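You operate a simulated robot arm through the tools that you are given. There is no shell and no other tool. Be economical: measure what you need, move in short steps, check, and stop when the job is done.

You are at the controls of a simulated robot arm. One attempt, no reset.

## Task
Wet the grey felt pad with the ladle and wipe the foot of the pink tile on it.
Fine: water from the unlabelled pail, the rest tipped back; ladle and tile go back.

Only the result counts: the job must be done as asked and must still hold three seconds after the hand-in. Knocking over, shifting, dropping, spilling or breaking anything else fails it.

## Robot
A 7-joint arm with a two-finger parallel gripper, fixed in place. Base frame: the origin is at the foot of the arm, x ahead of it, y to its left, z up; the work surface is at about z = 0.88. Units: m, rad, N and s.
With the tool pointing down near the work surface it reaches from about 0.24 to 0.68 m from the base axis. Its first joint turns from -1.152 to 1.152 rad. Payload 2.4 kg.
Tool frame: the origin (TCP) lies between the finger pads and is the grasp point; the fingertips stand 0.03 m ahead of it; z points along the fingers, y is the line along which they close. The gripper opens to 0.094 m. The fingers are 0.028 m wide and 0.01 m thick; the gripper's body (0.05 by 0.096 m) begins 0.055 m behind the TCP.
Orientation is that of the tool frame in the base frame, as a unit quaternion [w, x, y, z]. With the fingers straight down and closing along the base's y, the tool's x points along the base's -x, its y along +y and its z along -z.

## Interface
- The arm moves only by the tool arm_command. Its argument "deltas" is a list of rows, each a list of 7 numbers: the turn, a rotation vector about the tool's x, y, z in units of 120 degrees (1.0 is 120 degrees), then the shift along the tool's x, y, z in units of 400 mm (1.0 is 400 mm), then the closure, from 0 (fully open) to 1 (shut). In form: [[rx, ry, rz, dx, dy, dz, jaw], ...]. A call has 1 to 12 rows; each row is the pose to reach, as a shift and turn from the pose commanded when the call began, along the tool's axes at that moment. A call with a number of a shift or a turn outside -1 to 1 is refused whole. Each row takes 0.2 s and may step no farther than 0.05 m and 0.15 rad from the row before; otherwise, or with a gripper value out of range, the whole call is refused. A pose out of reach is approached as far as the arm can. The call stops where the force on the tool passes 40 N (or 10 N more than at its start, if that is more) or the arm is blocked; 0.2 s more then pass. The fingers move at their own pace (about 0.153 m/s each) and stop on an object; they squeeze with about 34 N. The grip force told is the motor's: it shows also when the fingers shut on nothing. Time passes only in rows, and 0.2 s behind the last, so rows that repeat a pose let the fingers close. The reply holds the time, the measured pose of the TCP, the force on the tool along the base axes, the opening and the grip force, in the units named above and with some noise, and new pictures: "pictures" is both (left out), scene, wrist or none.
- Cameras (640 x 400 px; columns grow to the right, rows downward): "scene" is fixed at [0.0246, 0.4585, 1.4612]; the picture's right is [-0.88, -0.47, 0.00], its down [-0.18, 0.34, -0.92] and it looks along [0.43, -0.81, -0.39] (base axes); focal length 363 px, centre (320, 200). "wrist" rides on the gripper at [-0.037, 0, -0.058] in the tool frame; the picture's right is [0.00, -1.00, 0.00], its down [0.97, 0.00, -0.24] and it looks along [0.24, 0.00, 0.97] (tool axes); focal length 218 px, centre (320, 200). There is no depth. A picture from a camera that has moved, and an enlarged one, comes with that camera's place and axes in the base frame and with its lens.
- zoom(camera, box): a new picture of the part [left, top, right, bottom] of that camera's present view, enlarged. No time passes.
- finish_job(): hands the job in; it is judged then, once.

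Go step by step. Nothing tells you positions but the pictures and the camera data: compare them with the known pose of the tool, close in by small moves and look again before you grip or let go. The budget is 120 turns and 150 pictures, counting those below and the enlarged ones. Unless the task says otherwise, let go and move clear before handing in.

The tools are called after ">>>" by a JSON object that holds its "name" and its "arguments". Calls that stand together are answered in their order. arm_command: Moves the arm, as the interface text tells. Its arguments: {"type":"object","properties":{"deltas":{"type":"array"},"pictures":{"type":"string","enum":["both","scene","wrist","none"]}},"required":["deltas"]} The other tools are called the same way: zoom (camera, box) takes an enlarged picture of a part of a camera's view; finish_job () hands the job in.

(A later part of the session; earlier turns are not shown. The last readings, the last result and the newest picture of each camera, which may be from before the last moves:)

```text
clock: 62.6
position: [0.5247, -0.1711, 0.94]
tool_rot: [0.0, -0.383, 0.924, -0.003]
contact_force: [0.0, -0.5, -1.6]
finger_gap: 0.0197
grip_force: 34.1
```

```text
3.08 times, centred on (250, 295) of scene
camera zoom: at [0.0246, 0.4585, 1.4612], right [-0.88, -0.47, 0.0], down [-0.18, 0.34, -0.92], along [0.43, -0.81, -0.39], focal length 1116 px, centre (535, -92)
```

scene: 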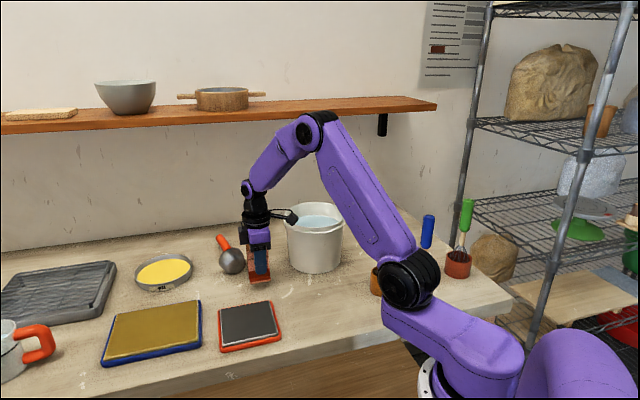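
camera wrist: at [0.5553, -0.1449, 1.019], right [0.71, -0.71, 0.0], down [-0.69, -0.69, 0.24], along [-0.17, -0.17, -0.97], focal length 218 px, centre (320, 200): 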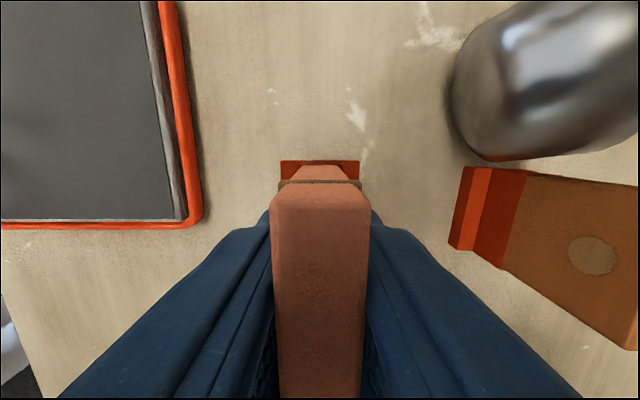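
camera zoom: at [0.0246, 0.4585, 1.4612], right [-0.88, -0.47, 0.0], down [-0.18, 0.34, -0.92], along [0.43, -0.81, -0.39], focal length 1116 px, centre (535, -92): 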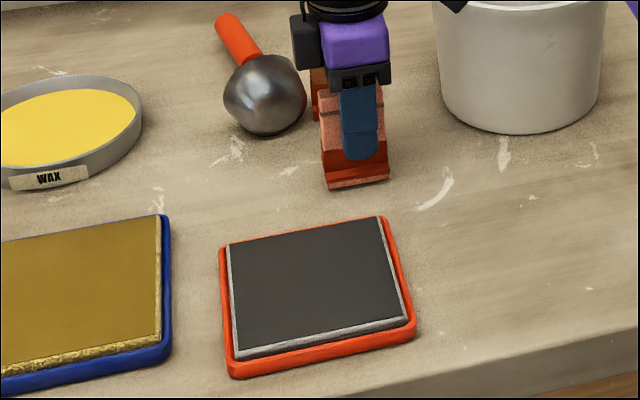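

That matches within a millimetre or two. I'll set it down, open and rise.

>>> {"name": "arm_command", "arguments": {"deltas": [[0, 0, 0, 0.001, 0.001, 0.003, 1], [0, 0, 0, 0.001, 0.001, 0.0055, 1]], "pictures": "none"}}

```text
clock: 63.2
position: [0.5227, -0.1722, 0.9381]
tool_rot: [0.0, -0.384, 0.923, -0.001]
contact_force: [0.1, 0.1, -0.6]
finger_gap: 0.0195
grip_force: 33.4
```

>>> {"name": "arm_command", "arguments": {"deltas": [[0, 0, 0, 0, 0, 0.002, 1], [0, 0, 0, 0, 0, 0.002, 0.75], [0, 0, 0, 0, 0, 0.002, 0.5], [0, 0, 0, 0, 0, 0.002, 0.5], [0, 0, 0, 0, 0, -0.05, 0.5], [0, 0, 0, 0, 0, -0.15, 0.5], [0, 0, 0, 0, 0, -0.27, 0.5], [0, 0, 0, 0, 0, -0.39, 0.5], [0, 0, 0, 0, 0, -0.5, 0.5]]}}

>>> {"name": "zoom", "arguments": {"camera": "scene", "box": [200, 230, 300, 360]}}

```text
clock: 65.2
position: [0.5224, -0.1705, 1.1401]
tool_rot: [0.001, -0.384, 0.923, 0.0]
contact_force: [-0.5, 0.0, 0.4]
finger_gap: 0.0469
grip_force: 0.0
camera wrist: at [0.5491, -0.145, 1.1971], right [0.71, -0.71, 0.0], down [-0.69, -0.69, 0.24], along [-0.17, -0.17, -0.97], focal length 218 px, centre (320, 200)
```

scene: 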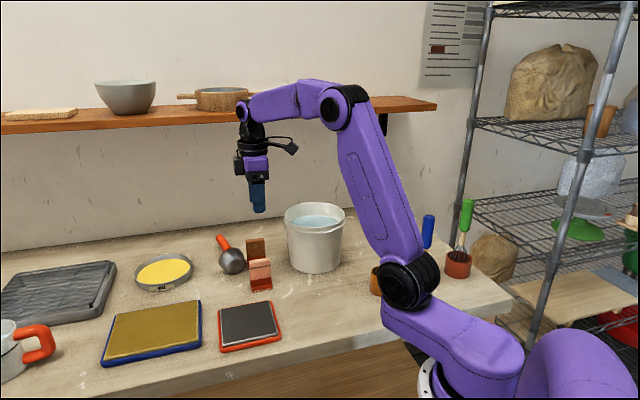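
wrist: 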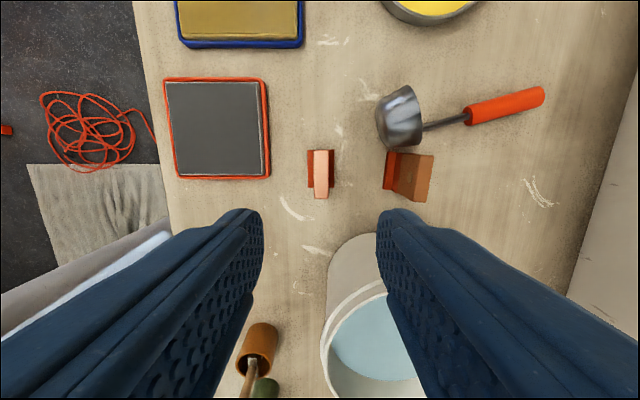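

```text
3.08 times, centred on (250, 295) of scene
camera zoom: at [0.0246, 0.4585, 1.4612], right [-0.88, -0.47, 0.0], down [-0.18, 0.34, -0.92], along [0.43, -0.81, -0.39], focal length 1116 px, centre (535, -92)
```

zoom: 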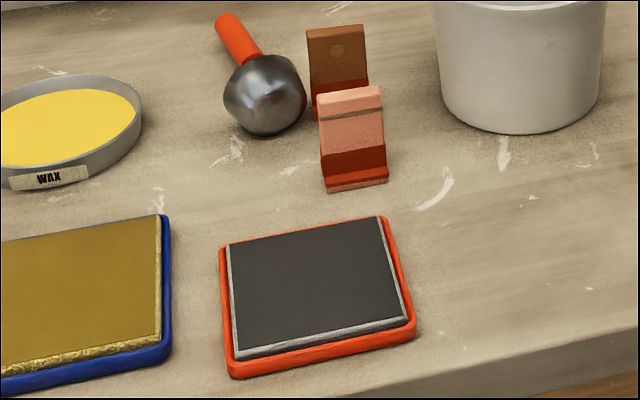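

The tile is back within about 1–2 mm, wiped foot down. Now the ladle; I'll look at it closely.

>>> {"name": "zoom", "arguments": {"camera": "wrist", "box": [360, 60, 560, 210]}}

>>> {"name": "zoom", "arguments": {"camera": "scene", "box": [205, 225, 275, 285]}}

```text
2.67 times, centred on (460, 135) of wrist
camera zoom: at [0.5491, -0.145, 1.1971], right [0.71, -0.71, 0.0], down [-0.69, -0.69, 0.24], along [-0.17, -0.17, -0.97], focal length 582 px, centre (-53, 373)
```

zoom: 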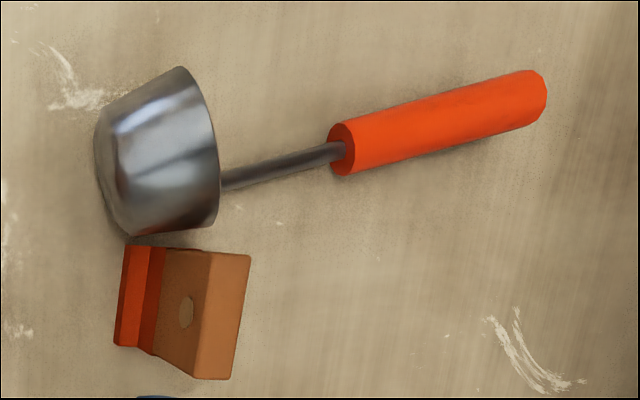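

```text
6.67 times, centred on (240, 255) of scene
camera zoom: at [0.0246, 0.4585, 1.4612], right [-0.88, -0.47, 0.0], down [-0.18, 0.34, -0.92], along [0.43, -0.81, -0.39], focal length 2418 px, centre (853, -167)
```

zoom: 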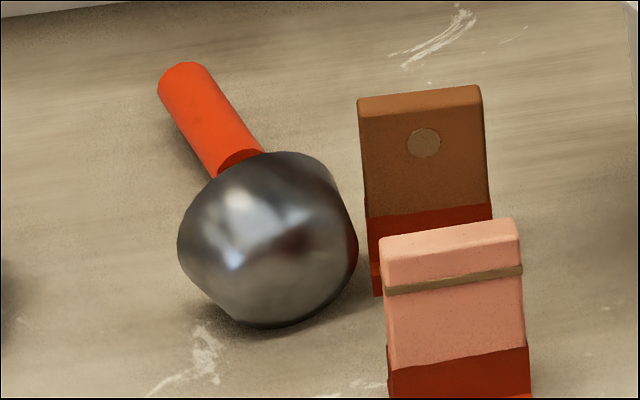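

I'll fetch the ladle by its bowl, gripping it across bottom and rim with the hand vertical, since that's within reach. Bowl centre is about (0.639, -0.193), axis azimuth about -27°. I'll approach at z≈1.02.

>>> {"name": "arm_command", "arguments": {"deltas": [[0, 0, -0.04, 0, -0.02, 0.08, 0], [0, 0, -0.08, -0.03, -0.05, 0.16, 0], [0, 0, -0.12, -0.06, -0.1, 0.24, 0], [0, 0, -0.15, -0.11, -0.17, 0.3, 0], [0, 0, -0.15, -0.14, -0.21, 0.3, 0], [0, 0, -0.15, -0.166, -0.246, 0.3, 0], [0, 0, -0.15, -0.166, -0.246, 0.3, 0]]}}

>>> {"name": "zoom", "arguments": {"camera": "scene", "box": [200, 180, 300, 300]}}

```text
clock: 66.8
position: [0.6421, -0.1948, 1.0188]
tool_rot: [0.0, -0.523, 0.852, -0.001]
contact_force: [-0.7, -0.1, -0.4]
finger_gap: 0.0943
grip_force: 0.1
camera wrist: at [0.6587, -0.1613, 1.0767], right [0.89, -0.45, 0.0], down [-0.44, -0.86, 0.24], along [-0.11, -0.22, -0.97], focal length 218 px, centre (320, 200)
```

scene: 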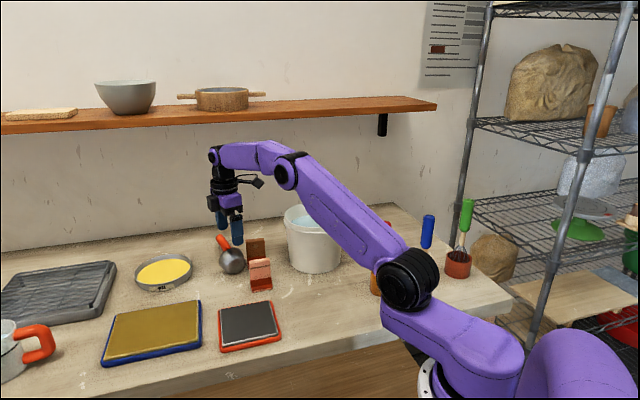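
wrist: 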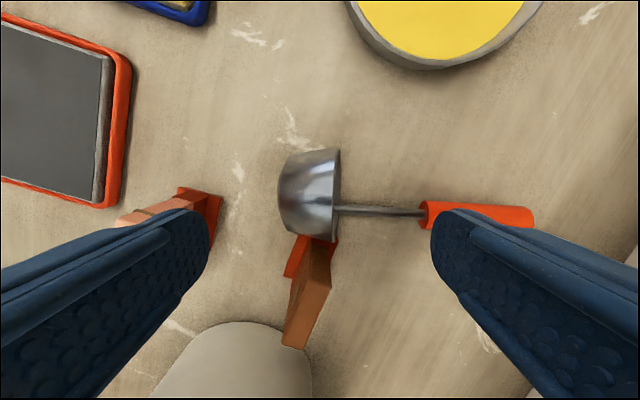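

```text
3.33 times, centred on (250, 240) of scene
camera zoom: at [0.0246, 0.4585, 1.4612], right [-0.88, -0.47, 0.0], down [-0.18, 0.34, -0.92], along [0.43, -0.81, -0.39], focal length 1209 px, centre (553, 67)
```

zoom: 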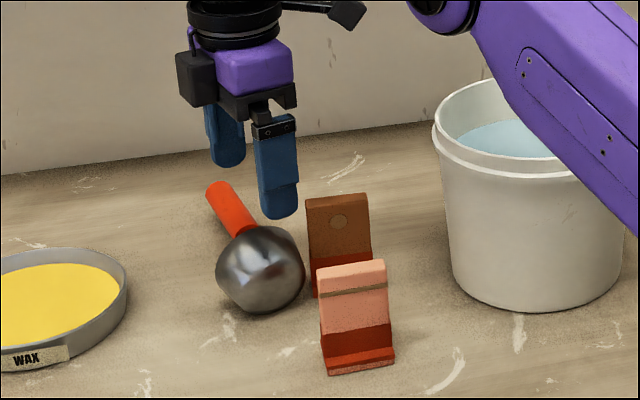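

The hand is lined up with the ladle axis. A small correction of 8 mm back and 5 mm sideways, then down to z≈0.938.

>>> {"name": "arm_command", "arguments": {"deltas": [[0, 0, 0, -0.0115, 0.02, 0.03, 0], [0, 0, 0, -0.0115, 0.02, 0.1, 0], [0, 0, 0, -0.0115, 0.02, 0.16, 0], [0, 0, 0, -0.0115, 0.02, 0.2, 0]]}}

>>> {"name": "zoom", "arguments": {"camera": "scene", "box": [200, 180, 300, 300]}}

```text
clock: 67.8
position: [0.6346, -0.1859, 0.9395]
tool_rot: [0.0, -0.522, 0.853, -0.003]
contact_force: [-0.1, 0.8, 0.4]
finger_gap: 0.0941
grip_force: 0.1
camera wrist: at [0.6516, -0.1525, 0.9972], right [0.89, -0.45, 0.0], down [-0.44, -0.86, 0.24], along [-0.11, -0.22, -0.97], focal length 218 px, centre (320, 200)
```

scene: 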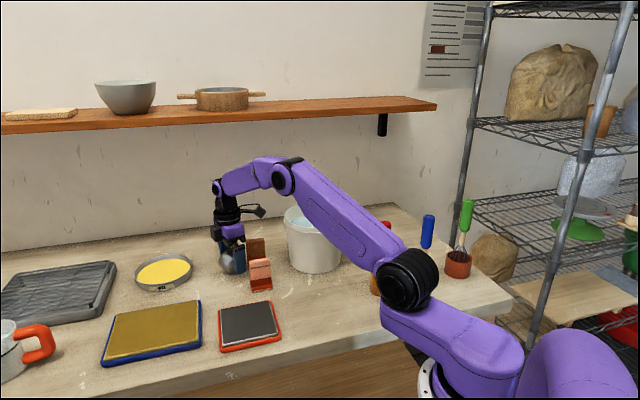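
wrist: 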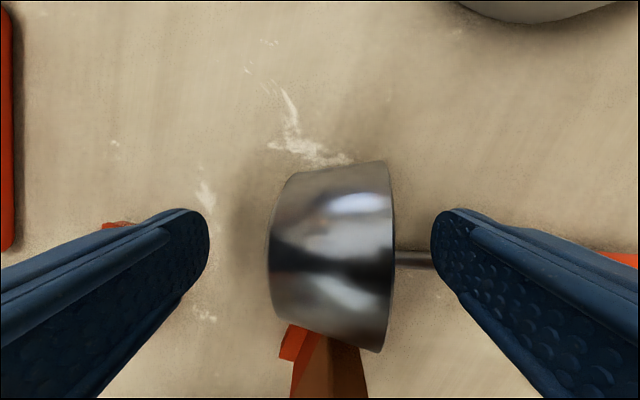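

```text
3.33 times, centred on (250, 240) of scene
camera zoom: at [0.0246, 0.4585, 1.4612], right [-0.88, -0.47, 0.0], down [-0.18, 0.34, -0.92], along [0.43, -0.81, -0.39], focal length 1209 px, centre (553, 67)
```

zoom: 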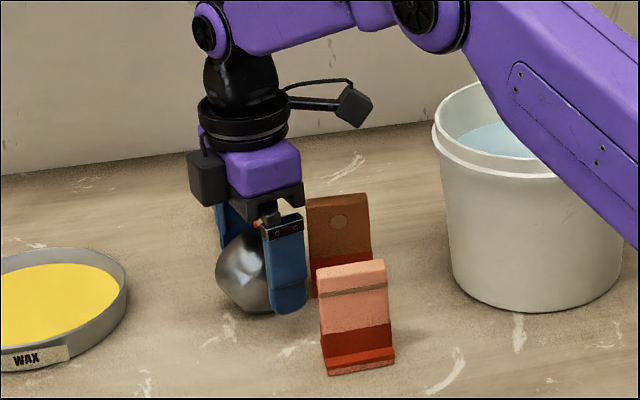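

The bowl sits between the fingers, its centre near z≈0.93. Closing on it.

>>> {"name": "arm_command", "arguments": {"deltas": [[0, 0, 0, 0, -0.006, 0, 0.2], [0, 0, 0, 0, -0.006, 0, 0.4], [0, 0, 0, 0, -0.006, 0, 0.6], [0, 0, 0, 0, -0.006, 0, 1], [0, 0, 0, 0, -0.006, 0, 1]], "pictures": "wrist"}}

>>> {"name": "zoom", "arguments": {"camera": "scene", "box": [200, 180, 300, 300]}}

```text
clock: 69.0
position: [0.6371, -0.1867, 0.9398]
tool_rot: [0.0, -0.522, 0.853, -0.002]
contact_force: [-0.5, 0.3, 0.2]
finger_gap: 0.0398
grip_force: 33.7
camera wrist: at [0.654, -0.1536, 0.9971], right [0.89, -0.45, 0.0], down [-0.44, -0.86, 0.24], along [-0.11, -0.22, -0.97], focal length 218 px, centre (320, 200)
```

wrist: 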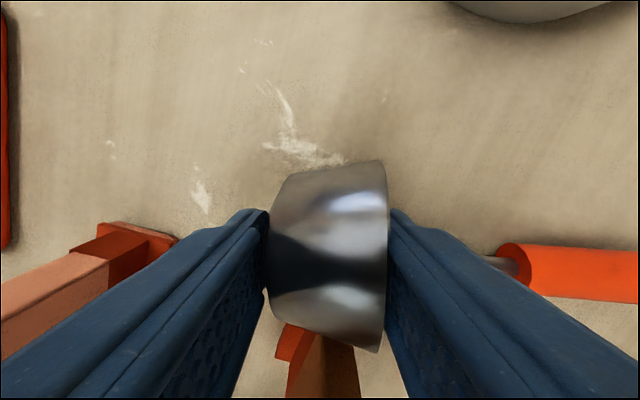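

```text
3.33 times, centred on (250, 240) of scene
camera zoom: at [0.0247, 0.4585, 1.4612], right [-0.88, -0.47, 0.0], down [-0.18, 0.34, -0.92], along [0.43, -0.81, -0.39], focal length 1209 px, centre (553, 67)
```

zoom: 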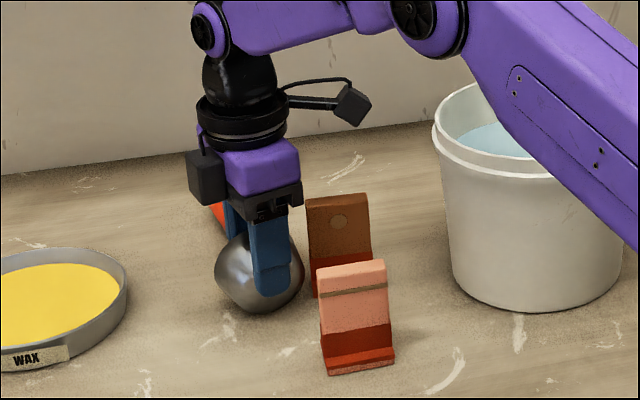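

Gripped, with 40 mm across the bowl. I'll ease it away from the brown tile and lift.

>>> {"name": "arm_command", "arguments": {"deltas": [[0, 0, 0, -0.008, 0, -0.01, 1], [0, 0, 0, -0.016, 0, -0.03, 1], [0, 0, 0, -0.016, 0.02, -0.08, 1], [0, 0, 0, -0.016, 0.04, -0.15, 1], [0, 0, 0, -0.016, 0.07, -0.22, 1], [0, 0, 0, -0.016, 0.09, -0.28, 1], [0, 0, 0, -0.016, 0.09, -0.28, 1]]}}

>>> {"name": "zoom", "arguments": {"camera": "scene", "box": [190, 150, 310, 310]}}

```text
clock: 70.6
position: [0.6082, -0.1643, 1.0507]
tool_rot: [0.0, -0.522, 0.853, -0.002]
contact_force: [-0.4, 0.9, -2.9]
finger_gap: 0.0397
grip_force: 34.0
camera wrist: at [0.6259, -0.1315, 1.1089], right [0.89, -0.45, 0.0], down [-0.44, -0.86, 0.24], along [-0.11, -0.22, -0.97], focal length 218 px, centre (320, 200)
```

scene: 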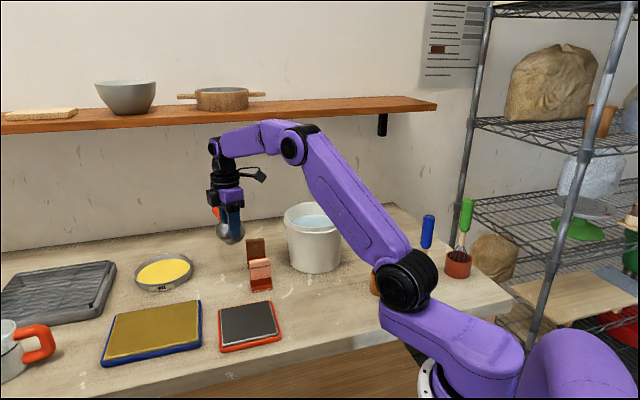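
wrist: 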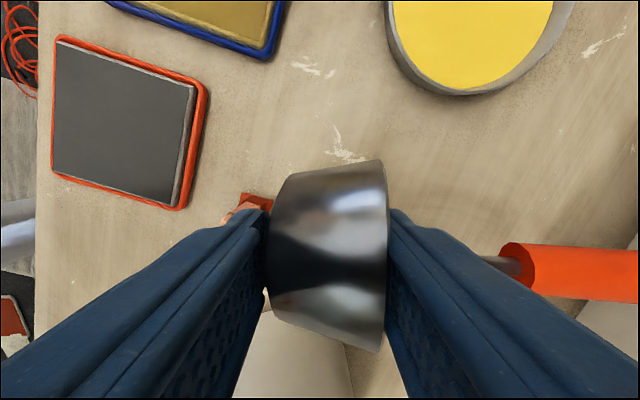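

```text
2.50 times, centred on (250, 230) of scene
camera zoom: at [0.0247, 0.4585, 1.4612], right [-0.88, -0.47, 0.0], down [-0.18, 0.34, -0.92], along [0.43, -0.81, -0.39], focal length 907 px, centre (495, 125)
```

zoom: 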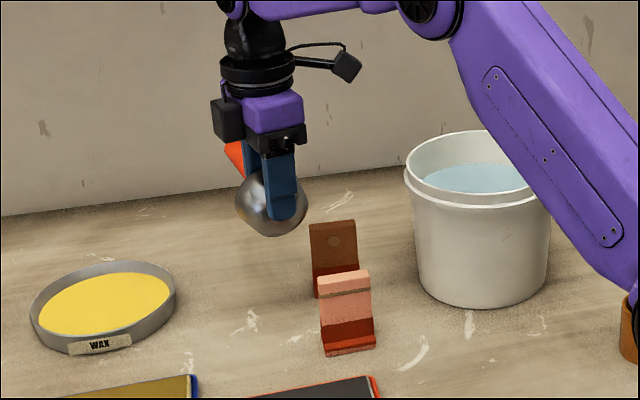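

Lifted free, and the brown tile is undisturbed. I'll bring it in to an open spot near (0.315, -0.205) and turn it so the handle points at about azimuth 12°.

>>> {"name": "arm_command", "arguments": {"deltas": [[0, 0, -0.02, 0.02, 0.03, -0.04, 1], [0, 0, -0.05, 0.06, 0.09, -0.08, 1], [0, 0, -0.08, 0.105, 0.15, -0.1, 1], [0, 0, -0.11, 0.15, 0.216, -0.1, 1], [0, 0, -0.15, 0.2, 0.288, -0.1, 1], [0, 0, -0.19, 0.25, 0.36, -0.1, 1], [0, 0, -0.23, 0.3, 0.432, -0.1, 1], [0, 0, -0.27, 0.35, 0.504, -0.1, 1], [0, 0, -0.3, 0.39, 0.56, -0.1, 1], [0, 0, -0.325, 0.421, 0.606, -0.1, 1], [0, 0, -0.325, 0.421, 0.606, -0.1, 1]]}}

>>> {"name": "zoom", "arguments": {"camera": "scene", "box": [220, 140, 420, 320]}}

```text
clock: 73.0
position: [0.3152, -0.2049, 1.0894]
tool_rot: [-0.001, 0.778, -0.628, 0.001]
contact_force: [-0.1, -1.2, -2.4]
finger_gap: 0.0392
grip_force: 33.8
camera wrist: at [0.3077, -0.1684, 1.147], right [0.98, 0.21, 0.0], down [0.2, -0.95, 0.24], along [0.05, -0.24, -0.97], focal length 218 px, centre (320, 200)
```

scene: 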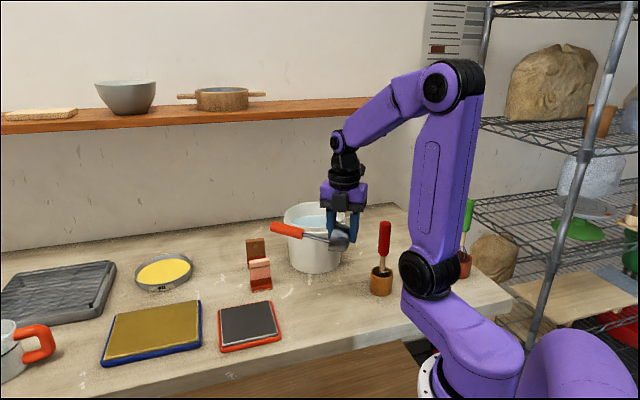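
wrist: 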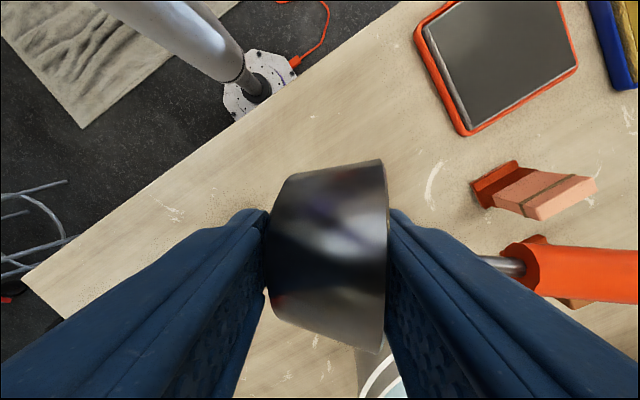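

```text
2.22 times, centred on (320, 230) of scene
camera zoom: at [0.0246, 0.4584, 1.4612], right [-0.88, -0.47, 0.0], down [-0.18, 0.34, -0.92], along [0.43, -0.81, -0.39], focal length 806 px, centre (320, 133)
```

zoom: 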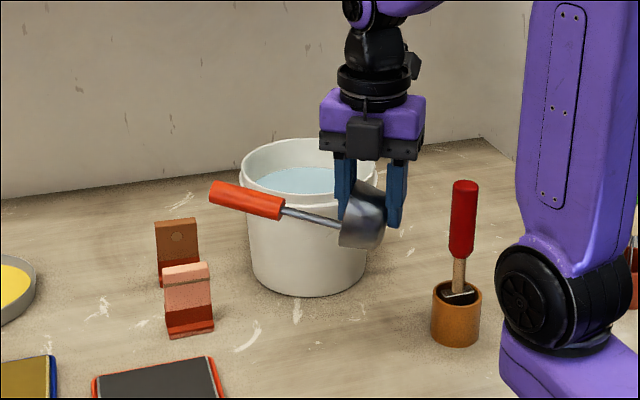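

Well clear of everything. I'll roll the ladle about 30° towards its natural resting attitude while lowering it.

>>> {"name": "arm_command", "arguments": {"deltas": [[0, 0.06, 0, 0, 0, 0.06, 1], [0, 0.12, 0, 0, 0, 0.14, 1], [0, 0.18, 0, 0, 0, 0.22, 1], [0, 0.24, 0, 0, 0, 0.29, 1], [0, 0.25, 0, 0, 0, 0.34, 1], [0, 0.25, 0, 0, 0, 0.36, 1]]}}

>>> {"name": "zoom", "arguments": {"camera": "scene", "box": [240, 190, 400, 330]}}

```text
clock: 74.4
position: [0.3142, -0.2043, 0.9466]
tool_rot: [0.163, 0.751, -0.608, 0.203]
contact_force: [0.0, 0.0, -1.8]
finger_gap: 0.0078
grip_force: 33.9
out of reach, approached as far as the arm can: row 3
camera wrist: at [0.3028, -0.1454, 0.9777], right [0.98, 0.21, 0.0], down [0.15, -0.7, 0.7], along [0.15, -0.68, -0.72], focal length 218 px, centre (320, 200)
```

scene: 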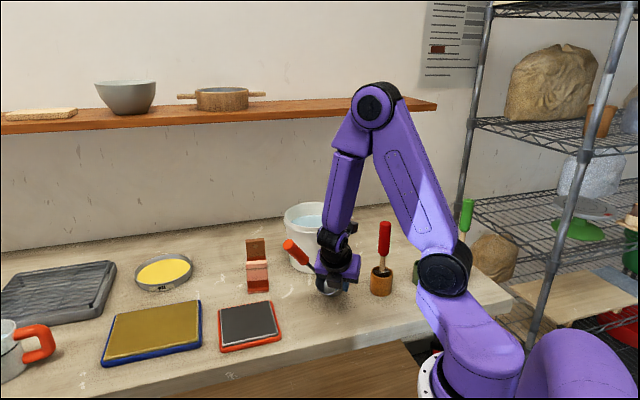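
wrist: 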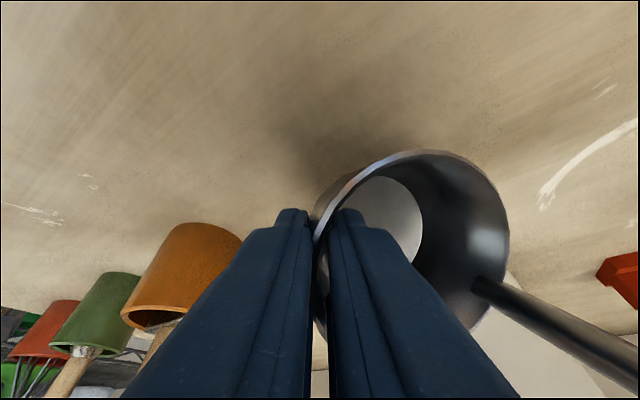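

```text
2.86 times, centred on (320, 260) of scene
camera zoom: at [0.0247, 0.4585, 1.4612], right [-0.88, -0.47, 0.0], down [-0.18, 0.34, -0.92], along [0.43, -0.81, -0.39], focal length 1036 px, centre (320, 29)
```

zoom: 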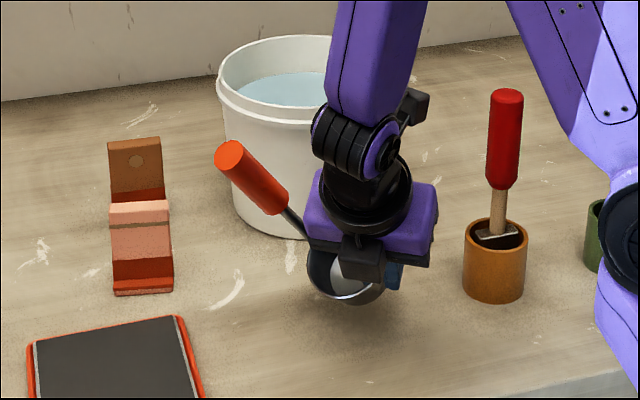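

Row 3 was out of reach again and the arm jumped. It's my error not to have checked tilts one row at a time. The ladle slipped in the grip and its handle nudged the pink tile about 1 cm. The fingers are now clamped on the bowl's wall, one inside the bowl, with the ladle nearly along the hand, which could let me stand it up directly. I'll raise it a little, gently, one short move at a time.

>>> {"name": "arm_command", "arguments": {"deltas": [[0, 0, 0, 0.02, 0, -0.035, 1], [0, 0, 0, 0.045, 0, -0.077, 1]]}}

>>> {"name": "zoom", "arguments": {"camera": "scene", "box": [240, 190, 400, 330]}}

```text
clock: 75.0
position: [0.3148, -0.2041, 0.9819]
tool_rot: [0.162, 0.751, -0.607, 0.203]
contact_force: [0.5, -0.1, -2.2]
finger_gap: 0.0076
grip_force: 33.9
camera wrist: at [0.3028, -0.1447, 1.0135], right [0.98, 0.21, 0.0], down [0.15, -0.7, 0.69], along [0.15, -0.68, -0.72], focal length 218 px, centre (320, 200)
```

scene: 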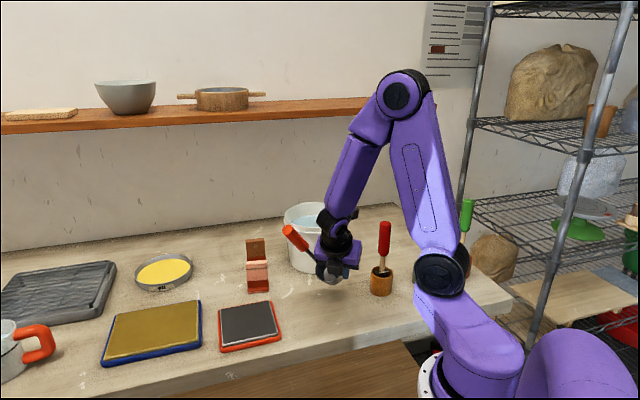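
wrist: 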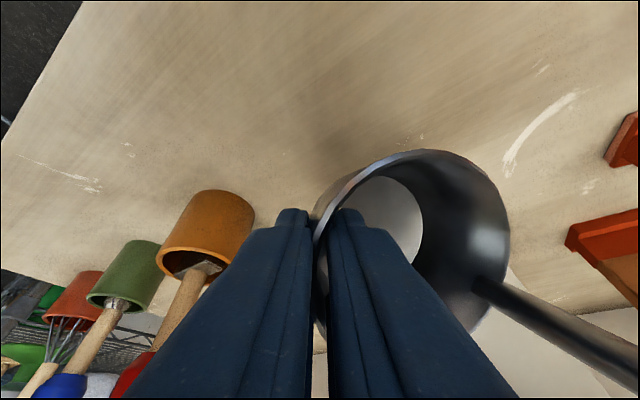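

```text
2.86 times, centred on (320, 260) of scene
camera zoom: at [0.0247, 0.4585, 1.4612], right [-0.88, -0.47, 0.0], down [-0.18, 0.34, -0.92], along [0.43, -0.81, -0.39], focal length 1036 px, centre (320, 29)
```

zoom: 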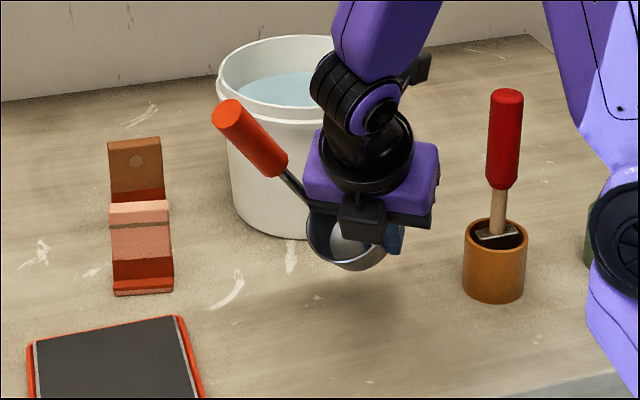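

The ladle is firmly held by the bowl's wall, handle opposite the clamp, leaning with the hand's tilt. I'll undo the tilt in small checked steps.

>>> {"name": "arm_command", "arguments": {"deltas": [[0, -0.03, 0, 0.012, 0, -0.02, 1]], "pictures": "none"}}

```text
clock: 75.4
position: [0.3147, -0.2027, 0.9914]
tool_rot: [0.144, 0.757, -0.612, 0.179]
contact_force: [-0.1, 0.0, -2.6]
finger_gap: 0.0079
grip_force: 34.0
```

>>> {"name": "arm_command", "arguments": {"deltas": [[0, -0.03, 0, 0.01, 0, -0.025, 1]], "pictures": "none"}}

```text
clock: 75.8
position: [0.316, -0.2019, 1.0012]
tool_rot: [0.124, 0.762, -0.617, 0.155]
contact_force: [-0.6, -0.7, -0.6]
finger_gap: 0.0077
grip_force: 34.0
```

>>> {"name": "arm_command", "arguments": {"deltas": [[-0.0156, 0, 0.0368, 0, 0, 0, 1]], "pictures": "none"}}

```text
clock: 76.2
position: [0.3153, -0.2036, 1.0021]
tool_rot: [0.131, 0.735, -0.648, 0.15]
contact_force: [-0.6, 0.5, -2.2]
finger_gap: 0.0079
grip_force: 33.8
```

>>> {"name": "arm_command", "arguments": {"deltas": [[-0.0156, 0, 0.0368, 0, 0, 0, 1], [-0.0312, 0, 0.0736, 0, 0, 0, 1]], "pictures": "none"}}

>>> {"name": "arm_command", "arguments": {"deltas": [[-0.0156, 0, 0.0368, 0, 0, 0, 1], [-0.0312, 0, 0.0736, 0, 0, 0, 1]], "pictures": "scene"}}

```text
clock: 76.8
position: [0.3153, -0.2038, 1.0029]
tool_rot: [-0.143, -0.678, 0.708, -0.138]
contact_force: [-0.2, -0.7, -2.1]
finger_gap: 0.0076
grip_force: 33.9
```

```text
clock: 77.4
position: [0.3153, -0.2039, 1.0009]
tool_rot: [-0.154, -0.617, 0.762, -0.125]
contact_force: [0.0, 0.1, -2.6]
finger_gap: 0.0077
grip_force: 33.6
```

scene: 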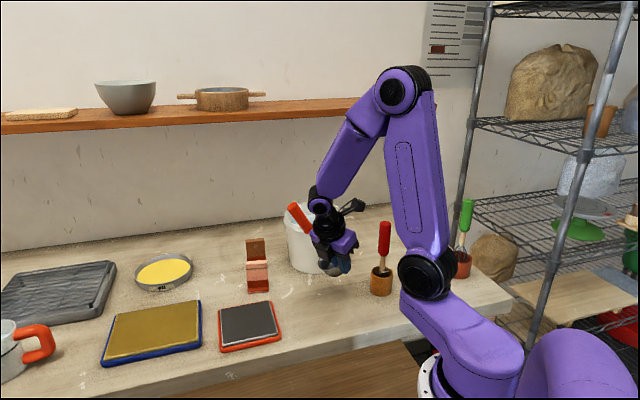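

Smooth so far. Now more un-tilting, one row at a time.

>>> {"name": "arm_command", "arguments": {"deltas": [[0, -0.04, 0, 0, 0, 0, 1]], "pictures": "none"}}

>>> {"name": "arm_command", "arguments": {"deltas": [[0, -0.04, 0, 0, 0, 0, 1]], "pictures": "none"}}

>>> {"name": "arm_command", "arguments": {"deltas": [[0, -0.04, 0, 0, 0, 0, 1]], "pictures": "both"}}

```text
clock: 77.8
position: [0.3156, -0.2032, 1.0018]
tool_rot: [-0.123, -0.621, 0.768, -0.099]
contact_force: [1.0, 0.0, -2.4]
finger_gap: 0.0078
grip_force: 33.8
```

```text
clock: 78.2
position: [0.3169, -0.2049, 1.0014]
tool_rot: [-0.09, -0.626, 0.771, -0.073]
contact_force: [1.2, 0.0, -1.9]
finger_gap: 0.0077
grip_force: 34.0
```

```text
clock: 78.6
position: [0.316, -0.2034, 1.0006]
tool_rot: [-0.057, -0.628, 0.775, -0.046]
contact_force: [-0.2, -0.3, -2.5]
finger_gap: 0.0077
grip_force: 33.5
camera wrist: at [0.3255, -0.16, 1.0529], right [0.98, -0.21, 0.0], down [-0.19, -0.9, 0.38], along [-0.08, -0.37, -0.92], focal length 218 px, centre (320, 200)
```

scene: 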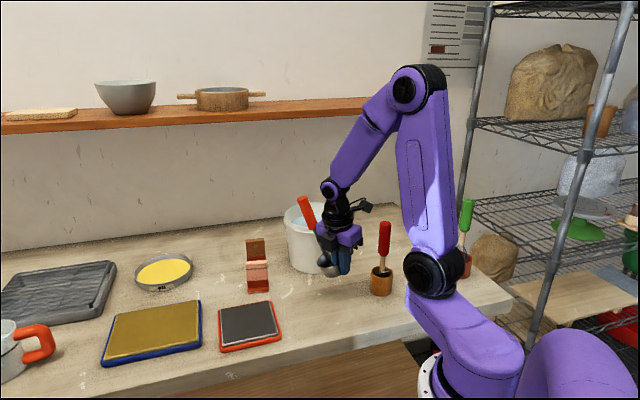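
wrist: 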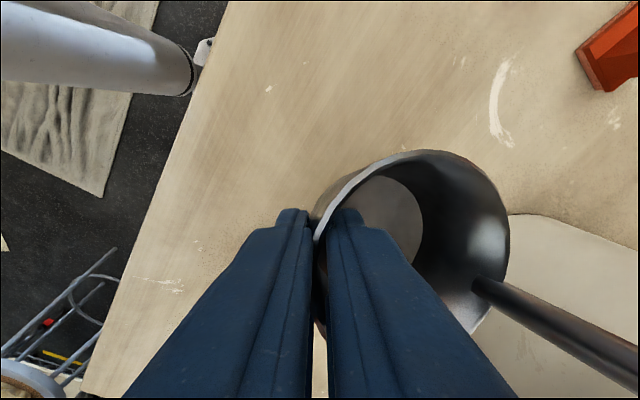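

All smooth. I'll continue to bring the ladle upright: another 10° of un-tilt, then tilt the hand the other way for the bowl's taper.

>>> {"name": "arm_command", "arguments": {"deltas": [[0, -0.04, 0, 0, 0, 0, 1]], "pictures": "none"}}

>>> {"name": "arm_command", "arguments": {"deltas": [[0, -0.04, 0, 0, 0, 0, 1]], "pictures": "none"}}

>>> {"name": "arm_command", "arguments": {"deltas": [[0.04, 0, 0, 0, 0, 0, 1]], "pictures": "none"}}

>>> {"name": "arm_command", "arguments": {"deltas": [[0.04, 0, 0, 0, 0, 0, 1]], "pictures": "none"}}

>>> {"name": "arm_command", "arguments": {"deltas": [[0, 0, 0.05, 0, 0, 0, 1]], "pictures": "both"}}

>>> {"name": "zoom", "arguments": {"camera": "scene", "box": [240, 170, 400, 310]}}

```text
clock: 79.0
position: [0.3165, -0.204, 1.0016]
tool_rot: [-0.025, -0.629, 0.776, -0.021]
contact_force: [0.2, -0.4, -2.1]
finger_gap: 0.0076
grip_force: 33.9
```

```text
clock: 79.4
position: [0.3159, -0.2033, 1.002]
tool_rot: [0.008, -0.63, 0.777, 0.006]
contact_force: [-0.6, 0.3, -2.6]
finger_gap: 0.0076
grip_force: 34.3
```

```text
clock: 79.8
position: [0.3167, -0.2038, 1.0012]
tool_rot: [0.035, -0.629, 0.776, -0.028]
contact_force: [-0.1, -1.0, -1.9]
finger_gap: 0.0074
grip_force: 34.4
```

```text
clock: 80.2
position: [0.3163, -0.2046, 1.0013]
tool_rot: [0.06, -0.627, 0.774, -0.06]
contact_force: [1.2, 0.0, -2.1]
finger_gap: 0.0077
grip_force: 33.4
```

```text
clock: 80.6
position: [0.3153, -0.204, 1.0014]
tool_rot: [0.064, -0.586, 0.806, -0.057]
contact_force: [-0.2, -0.4, -1.7]
finger_gap: 0.0077
grip_force: 34.4
camera wrist: at [0.318, -0.1681, 1.0593], right [0.94, -0.31, 0.17], down [-0.34, -0.92, 0.2], along [0.09, -0.24, -0.97], focal length 218 px, centre (320, 200)
```

scene: 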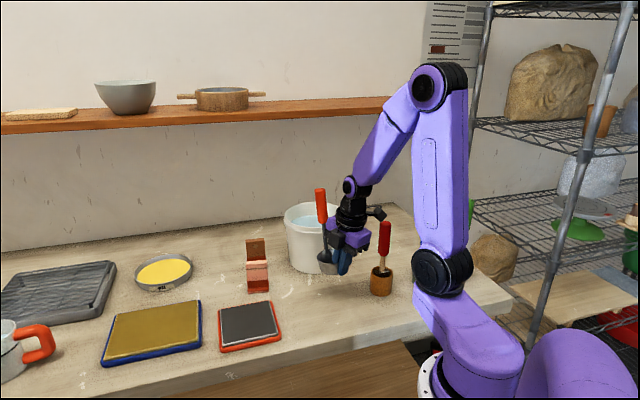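
wrist: 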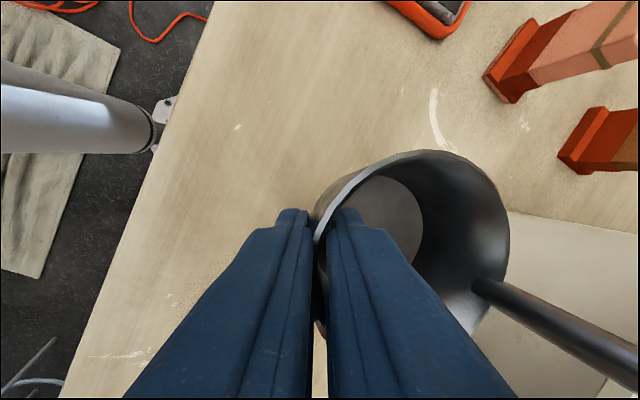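

```text
2.86 times, centred on (320, 240) of scene
camera zoom: at [0.0247, 0.4584, 1.4612], right [-0.88, -0.47, 0.0], down [-0.18, 0.34, -0.92], along [0.43, -0.81, -0.39], focal length 1036 px, centre (320, 86)
```

zoom: 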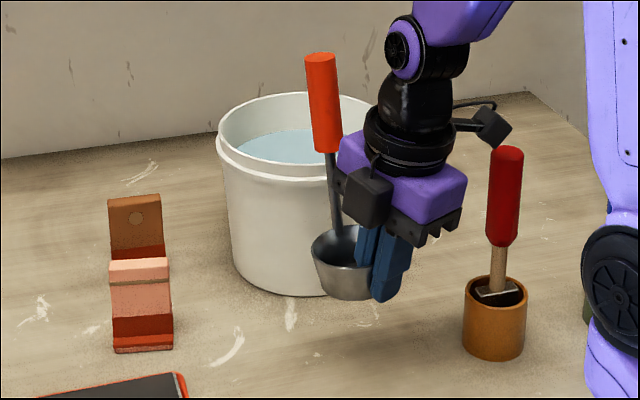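

Nearly upright: by my triangulation it leans about 8.5° towards the hand's -y. I'll tilt that much more.

>>> {"name": "arm_command", "arguments": {"deltas": [[0.035, 0, 0, 0, 0, 0, 1]], "pictures": "none"}}

>>> {"name": "arm_command", "arguments": {"deltas": [[0.035, 0, 0, 0, 0, 0, 1]], "pictures": "wrist"}}

>>> {"name": "zoom", "arguments": {"camera": "scene", "box": [240, 170, 400, 310]}}

```text
clock: 81.0
position: [0.3156, -0.204, 1.0003]
tool_rot: [0.084, -0.582, 0.804, -0.085]
contact_force: [-0.3, 0.4, -2.9]
finger_gap: 0.0076
grip_force: 34.0
```

```text
clock: 81.4
position: [0.3145, -0.2027, 1.0012]
tool_rot: [0.107, -0.578, 0.801, -0.116]
contact_force: [0.0, 0.4, -2.5]
finger_gap: 0.0073
grip_force: 34.4
camera wrist: at [0.31, -0.1655, 1.0571], right [0.9, -0.3, 0.31], down [-0.37, -0.91, 0.19], along [0.22, -0.29, -0.93], focal length 218 px, centre (320, 200)
```

wrist: 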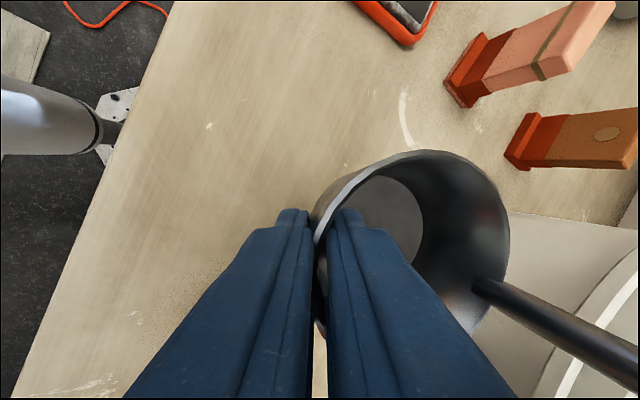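

```text
2.86 times, centred on (320, 240) of scene
camera zoom: at [0.0247, 0.4585, 1.4612], right [-0.88, -0.47, 0.0], down [-0.18, 0.34, -0.92], along [0.43, -0.81, -0.39], focal length 1036 px, centre (320, 86)
```

zoom: 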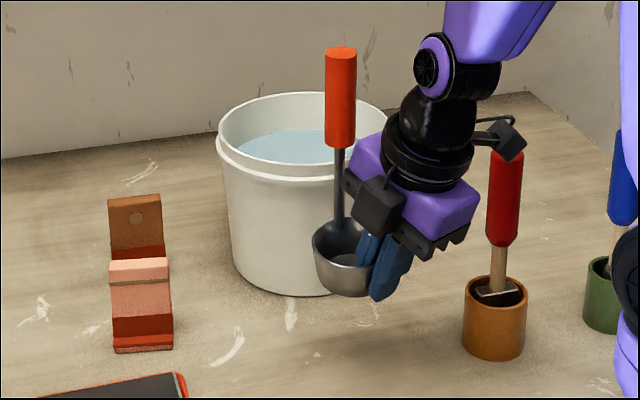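

The ladle now hangs upright. Comparing with the first pictures, it has to go about 2.5 cm towards the camera and down. I'll move in short steps.

>>> {"name": "arm_command", "arguments": {"deltas": [[0, 0, 0, -0.025, 0.035, 0.06, 1]], "pictures": "none"}}

>>> {"name": "arm_command", "arguments": {"deltas": [[0, 0, 0, -0.024, 0.0345, 0.06, 1]], "pictures": "wrist"}}

>>> {"name": "zoom", "arguments": {"camera": "scene", "box": [220, 140, 420, 320]}}

```text
clock: 81.8
position: [0.3181, -0.193, 0.9734]
tool_rot: [0.107, -0.579, 0.8, -0.115]
contact_force: [-0.4, 0.0, -2.4]
finger_gap: 0.0074
grip_force: 34.3
out of reach, approached as far as the arm can: row 1
```

```text
clock: 82.2
position: [0.3256, -0.1887, 0.9619]
tool_rot: [0.105, -0.58, 0.8, -0.115]
contact_force: [-0.4, 0.6, -3.1]
finger_gap: 0.0076
grip_force: 33.5
out of reach, approached as far as the arm can: row 1
camera wrist: at [0.3196, -0.149, 1.0184], right [0.9, -0.3, 0.31], down [-0.37, -0.91, 0.19], along [0.22, -0.29, -0.93], focal length 218 px, centre (320, 200)
```

wrist: 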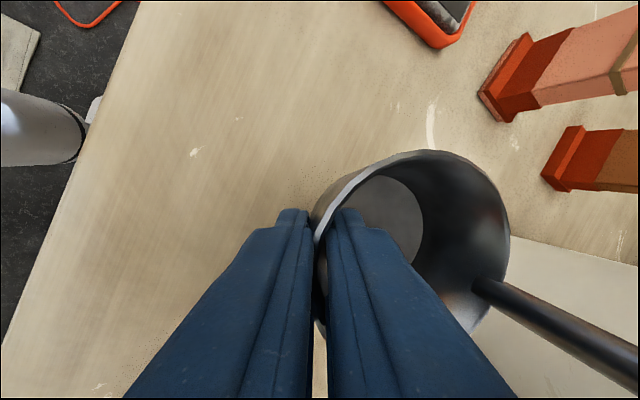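

```text
2.22 times, centred on (320, 230) of scene
camera zoom: at [0.0246, 0.4585, 1.4612], right [-0.88, -0.47, 0.0], down [-0.18, 0.34, -0.92], along [0.43, -0.81, -0.39], focal length 806 px, centre (320, 133)
```

zoom: 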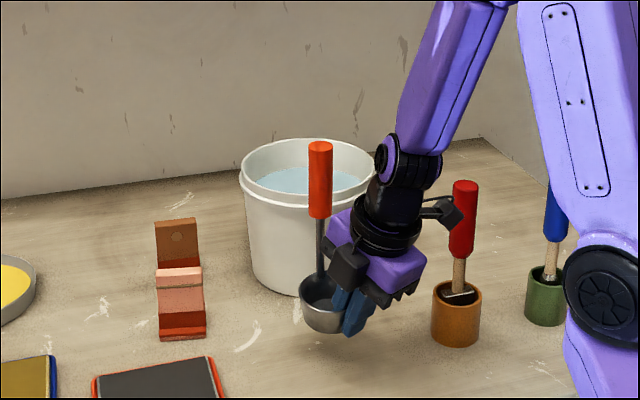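

This tilt is at the arm's inner reach limit there. Instead I'll set the ladle down upright a little farther out, around (0.395, -0.175), then regrip it from above by the handle.

>>> {"name": "arm_command", "arguments": {"deltas": [[0, 0, 0, -0.048, -0.031, 0.0, 1]], "pictures": "none"}}

>>> {"name": "arm_command", "arguments": {"deltas": [[0, 0, 0, -0.047, -0.031, 0.01, 1]], "pictures": "wrist"}}

>>> {"name": "zoom", "arguments": {"camera": "scene", "box": [220, 140, 420, 320]}}

```text
clock: 82.6
position: [0.3432, -0.1726, 0.9672]
tool_rot: [0.106, -0.58, 0.799, -0.115]
contact_force: [-0.2, 1.0, -1.7]
finger_gap: 0.0073
grip_force: 34.2
```

```text
clock: 83.0
position: [0.3613, -0.159, 0.9676]
tool_rot: [0.107, -0.579, 0.8, -0.115]
contact_force: [-0.1, 0.0, -2.3]
finger_gap: 0.0075
grip_force: 34.2
camera wrist: at [0.3556, -0.1212, 1.0243], right [0.9, -0.3, 0.31], down [-0.37, -0.91, 0.19], along [0.22, -0.29, -0.93], focal length 218 px, centre (320, 200)
```

wrist: 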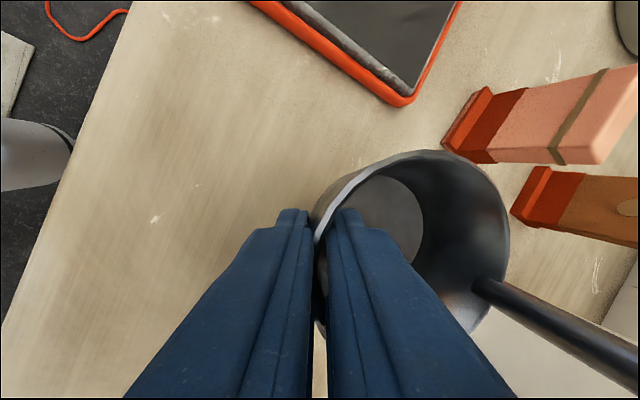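

```text
2.22 times, centred on (320, 230) of scene
camera zoom: at [0.0247, 0.4584, 1.4612], right [-0.88, -0.47, 0.0], down [-0.18, 0.34, -0.92], along [0.43, -0.81, -0.39], focal length 806 px, centre (320, 133)
```

zoom: 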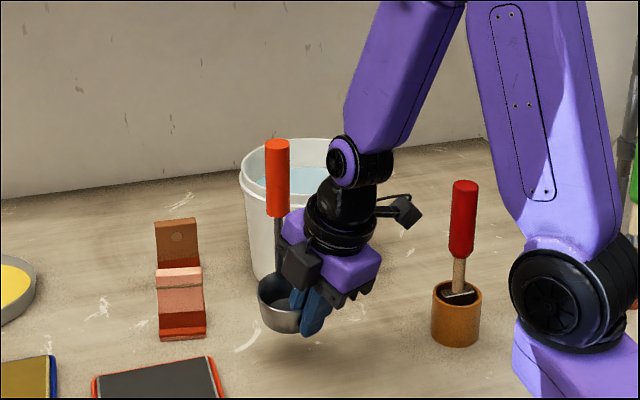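

Clear around. I'll lower straight down, then creep to contact.

>>> {"name": "arm_command", "arguments": {"deltas": [[0, 0, 0, 0.003, 0.023, 0.071, 1]], "pictures": "none"}}

>>> {"name": "arm_command", "arguments": {"deltas": [[0, 0, 0, 0.0005, 0.004, 0.012, 1]], "pictures": "none"}}

>>> {"name": "zoom", "arguments": {"camera": "scene", "box": [240, 200, 360, 310]}}

```text
clock: 83.4
position: [0.362, -0.1599, 0.939]
tool_rot: [0.106, -0.579, 0.8, -0.115]
contact_force: [-0.1, -0.2, -1.6]
finger_gap: 0.0076
grip_force: 33.9
```

```text
clock: 83.8
position: [0.3621, -0.1595, 0.9323]
tool_rot: [0.107, -0.58, 0.799, -0.115]
contact_force: [-0.3, 0.7, -2.0]
finger_gap: 0.0077
grip_force: 33.7
```

```text
3.64 times, centred on (300, 255) of scene
camera zoom: at [0.0247, 0.4585, 1.4612], right [-0.88, -0.47, 0.0], down [-0.18, 0.34, -0.92], along [0.43, -0.81, -0.39], focal length 1319 px, centre (393, 0)
```

zoom: 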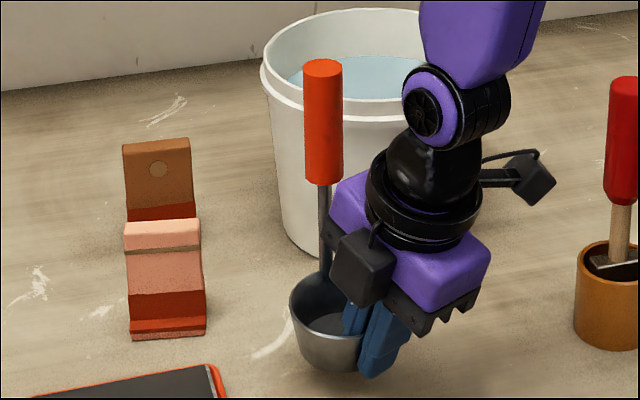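

Still above the table. I'll creep down in 3 mm steps.

>>> {"name": "arm_command", "arguments": {"deltas": [[0, 0, 0, 0.0003, 0.0025, 0.0075, 1]], "pictures": "none"}}

>>> {"name": "arm_command", "arguments": {"deltas": [[0, 0, 0, 0.0003, 0.002, 0.0065, 1]], "pictures": "none"}}

>>> {"name": "arm_command", "arguments": {"deltas": [[0, 0, 0, 0.0003, 0.002, 0.0065, 1]], "pictures": "none"}}

```text
clock: 84.2
position: [0.3621, -0.1589, 0.9312]
tool_rot: [0.106, -0.579, 0.8, -0.115]
contact_force: [0.0, -0.5, -2.5]
finger_gap: 0.0077
grip_force: 34.1
```

```text
clock: 84.6
position: [0.3633, -0.1575, 0.9272]
tool_rot: [0.106, -0.58, 0.8, -0.115]
contact_force: [-1.3, -0.1, -1.8]
finger_gap: 0.0073
grip_force: 33.5
```

```text
clock: 85.0
position: [0.3621, -0.1584, 0.9247]
tool_rot: [0.107, -0.579, 0.8, -0.115]
contact_force: [-0.6, -0.7, -2.2]
finger_gap: 0.0073
grip_force: 33.9
```

>>> {"name": "arm_command", "arguments": {"deltas": [[0, 0, 0, 0.0003, 0.002, 0.0065, 1]], "pictures": "none"}}

>>> {"name": "arm_command", "arguments": {"deltas": [[0, 0, 0, 0.0003, 0.002, 0.0065, 1]], "pictures": "none"}}

>>> {"name": "zoom", "arguments": {"camera": "scene", "box": [240, 200, 360, 310]}}

```text
clock: 85.4
position: [0.3627, -0.1596, 0.9231]
tool_rot: [0.106, -0.579, 0.8, -0.115]
contact_force: [0.7, -0.4, -2.1]
finger_gap: 0.0074
grip_force: 34.2
```

```text
clock: 85.8
position: [0.3633, -0.1604, 0.9193]
tool_rot: [0.107, -0.579, 0.8, -0.115]
contact_force: [0.0, 0.5, -2.8]
finger_gap: 0.0074
grip_force: 33.9
```

```text
3.64 times, centred on (300, 255) of scene
camera zoom: at [0.0247, 0.4585, 1.4612], right [-0.88, -0.47, 0.0], down [-0.18, 0.34, -0.92], along [0.43, -0.81, -0.39], focal length 1319 px, centre (393, 0)
```

zoom: 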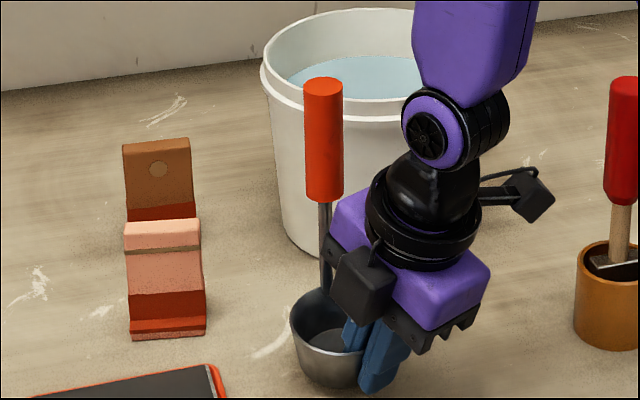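

>>> {"name": "arm_command", "arguments": {"deltas": [[0, 0, 0, 0.0003, 0.002, 0.006, 1]], "pictures": "none"}}

>>> {"name": "arm_command", "arguments": {"deltas": [[0, 0, 0, 0.0002, 0.0012, 0.004, 1]], "pictures": "none"}}

>>> {"name": "arm_command", "arguments": {"deltas": [[0, 0, 0, 0.0002, 0.0012, 0.004, 1]], "pictures": "none"}}

>>> {"name": "zoom", "arguments": {"camera": "scene", "box": [270, 250, 360, 310]}}

```text
clock: 86.2
position: [0.3624, -0.1596, 0.9177]
tool_rot: [0.106, -0.58, 0.799, -0.115]
contact_force: [-0.4, -0.3, -2.1]
finger_gap: 0.0073
grip_force: 33.7
```

```text
clock: 86.6
position: [0.3624, -0.1599, 0.9155]
tool_rot: [0.106, -0.579, 0.8, -0.115]
contact_force: [-0.1, 0.2, -2.6]
finger_gap: 0.0076
grip_force: 34.1
```

```text
clock: 87.0
position: [0.3621, -0.1589, 0.9147]
tool_rot: [0.107, -0.579, 0.8, -0.116]
contact_force: [-3.5, 1.4, 9.8]
finger_gap: 0.0075
grip_force: 34.0
```

```text
6.67 times, centred on (315, 280) of scene
camera zoom: at [0.0244, 0.4585, 1.4612], right [-0.88, -0.47, 0.0], down [-0.18, 0.34, -0.92], along [0.43, -0.81, -0.39], focal length 2418 px, centre (353, -333)
```

zoom: 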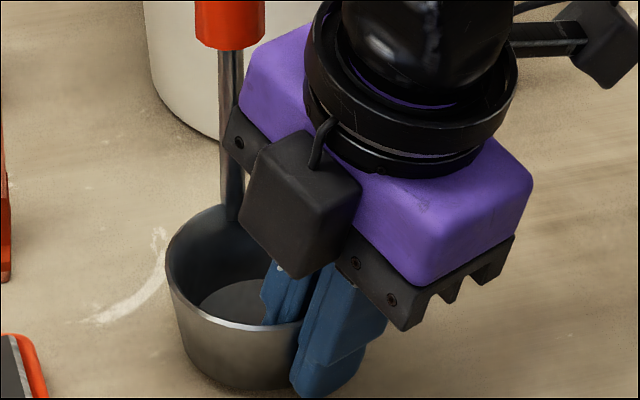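

Contact. I'll open the fingers slightly and draw out along the bowl's wall.

>>> {"name": "arm_command", "arguments": {"deltas": [[0, 0, 0, 0, 0, -0.001, 0.9], [0, 0, 0, 0, 0, -0.001, 0.85], [0, 0, 0, 0, 0, -0.001, 0.8], [0, 0, 0, 0, 0, -0.001, 0.76], [0, 0, 0, 0, 0, -0.001, 0.76]], "pictures": "wrist"}}

>>> {"name": "zoom", "arguments": {"camera": "scene", "box": [240, 200, 360, 310]}}

```text
clock: 88.2
position: [0.3624, -0.1603, 0.9143]
tool_rot: [0.108, -0.58, 0.799, -0.116]
contact_force: [5.7, -1.3, 7.5]
finger_gap: 0.0181
grip_force: 0.0
camera wrist: at [0.3566, -0.1212, 0.9712], right [0.9, -0.3, 0.31], down [-0.37, -0.91, 0.19], along [0.22, -0.29, -0.93], focal length 218 px, centre (320, 200)
```

wrist: 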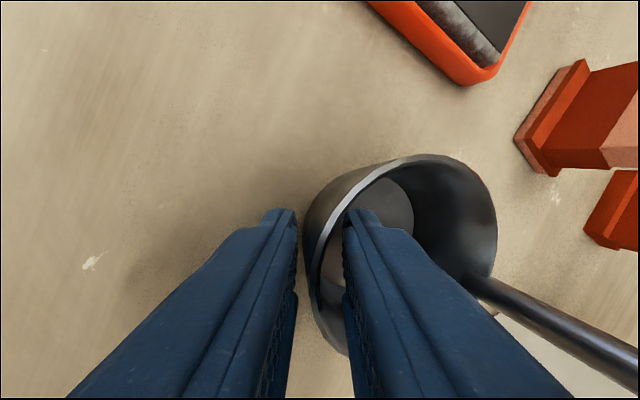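

```text
3.64 times, centred on (300, 255) of scene
camera zoom: at [0.0247, 0.4585, 1.4612], right [-0.88, -0.47, 0.0], down [-0.18, 0.34, -0.92], along [0.43, -0.81, -0.39], focal length 1319 px, centre (393, 0)
```

zoom: 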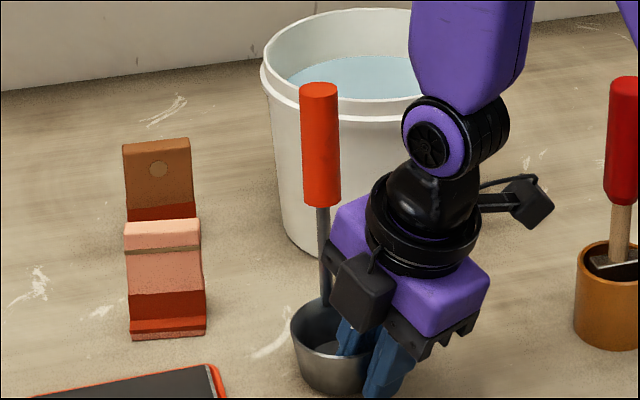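

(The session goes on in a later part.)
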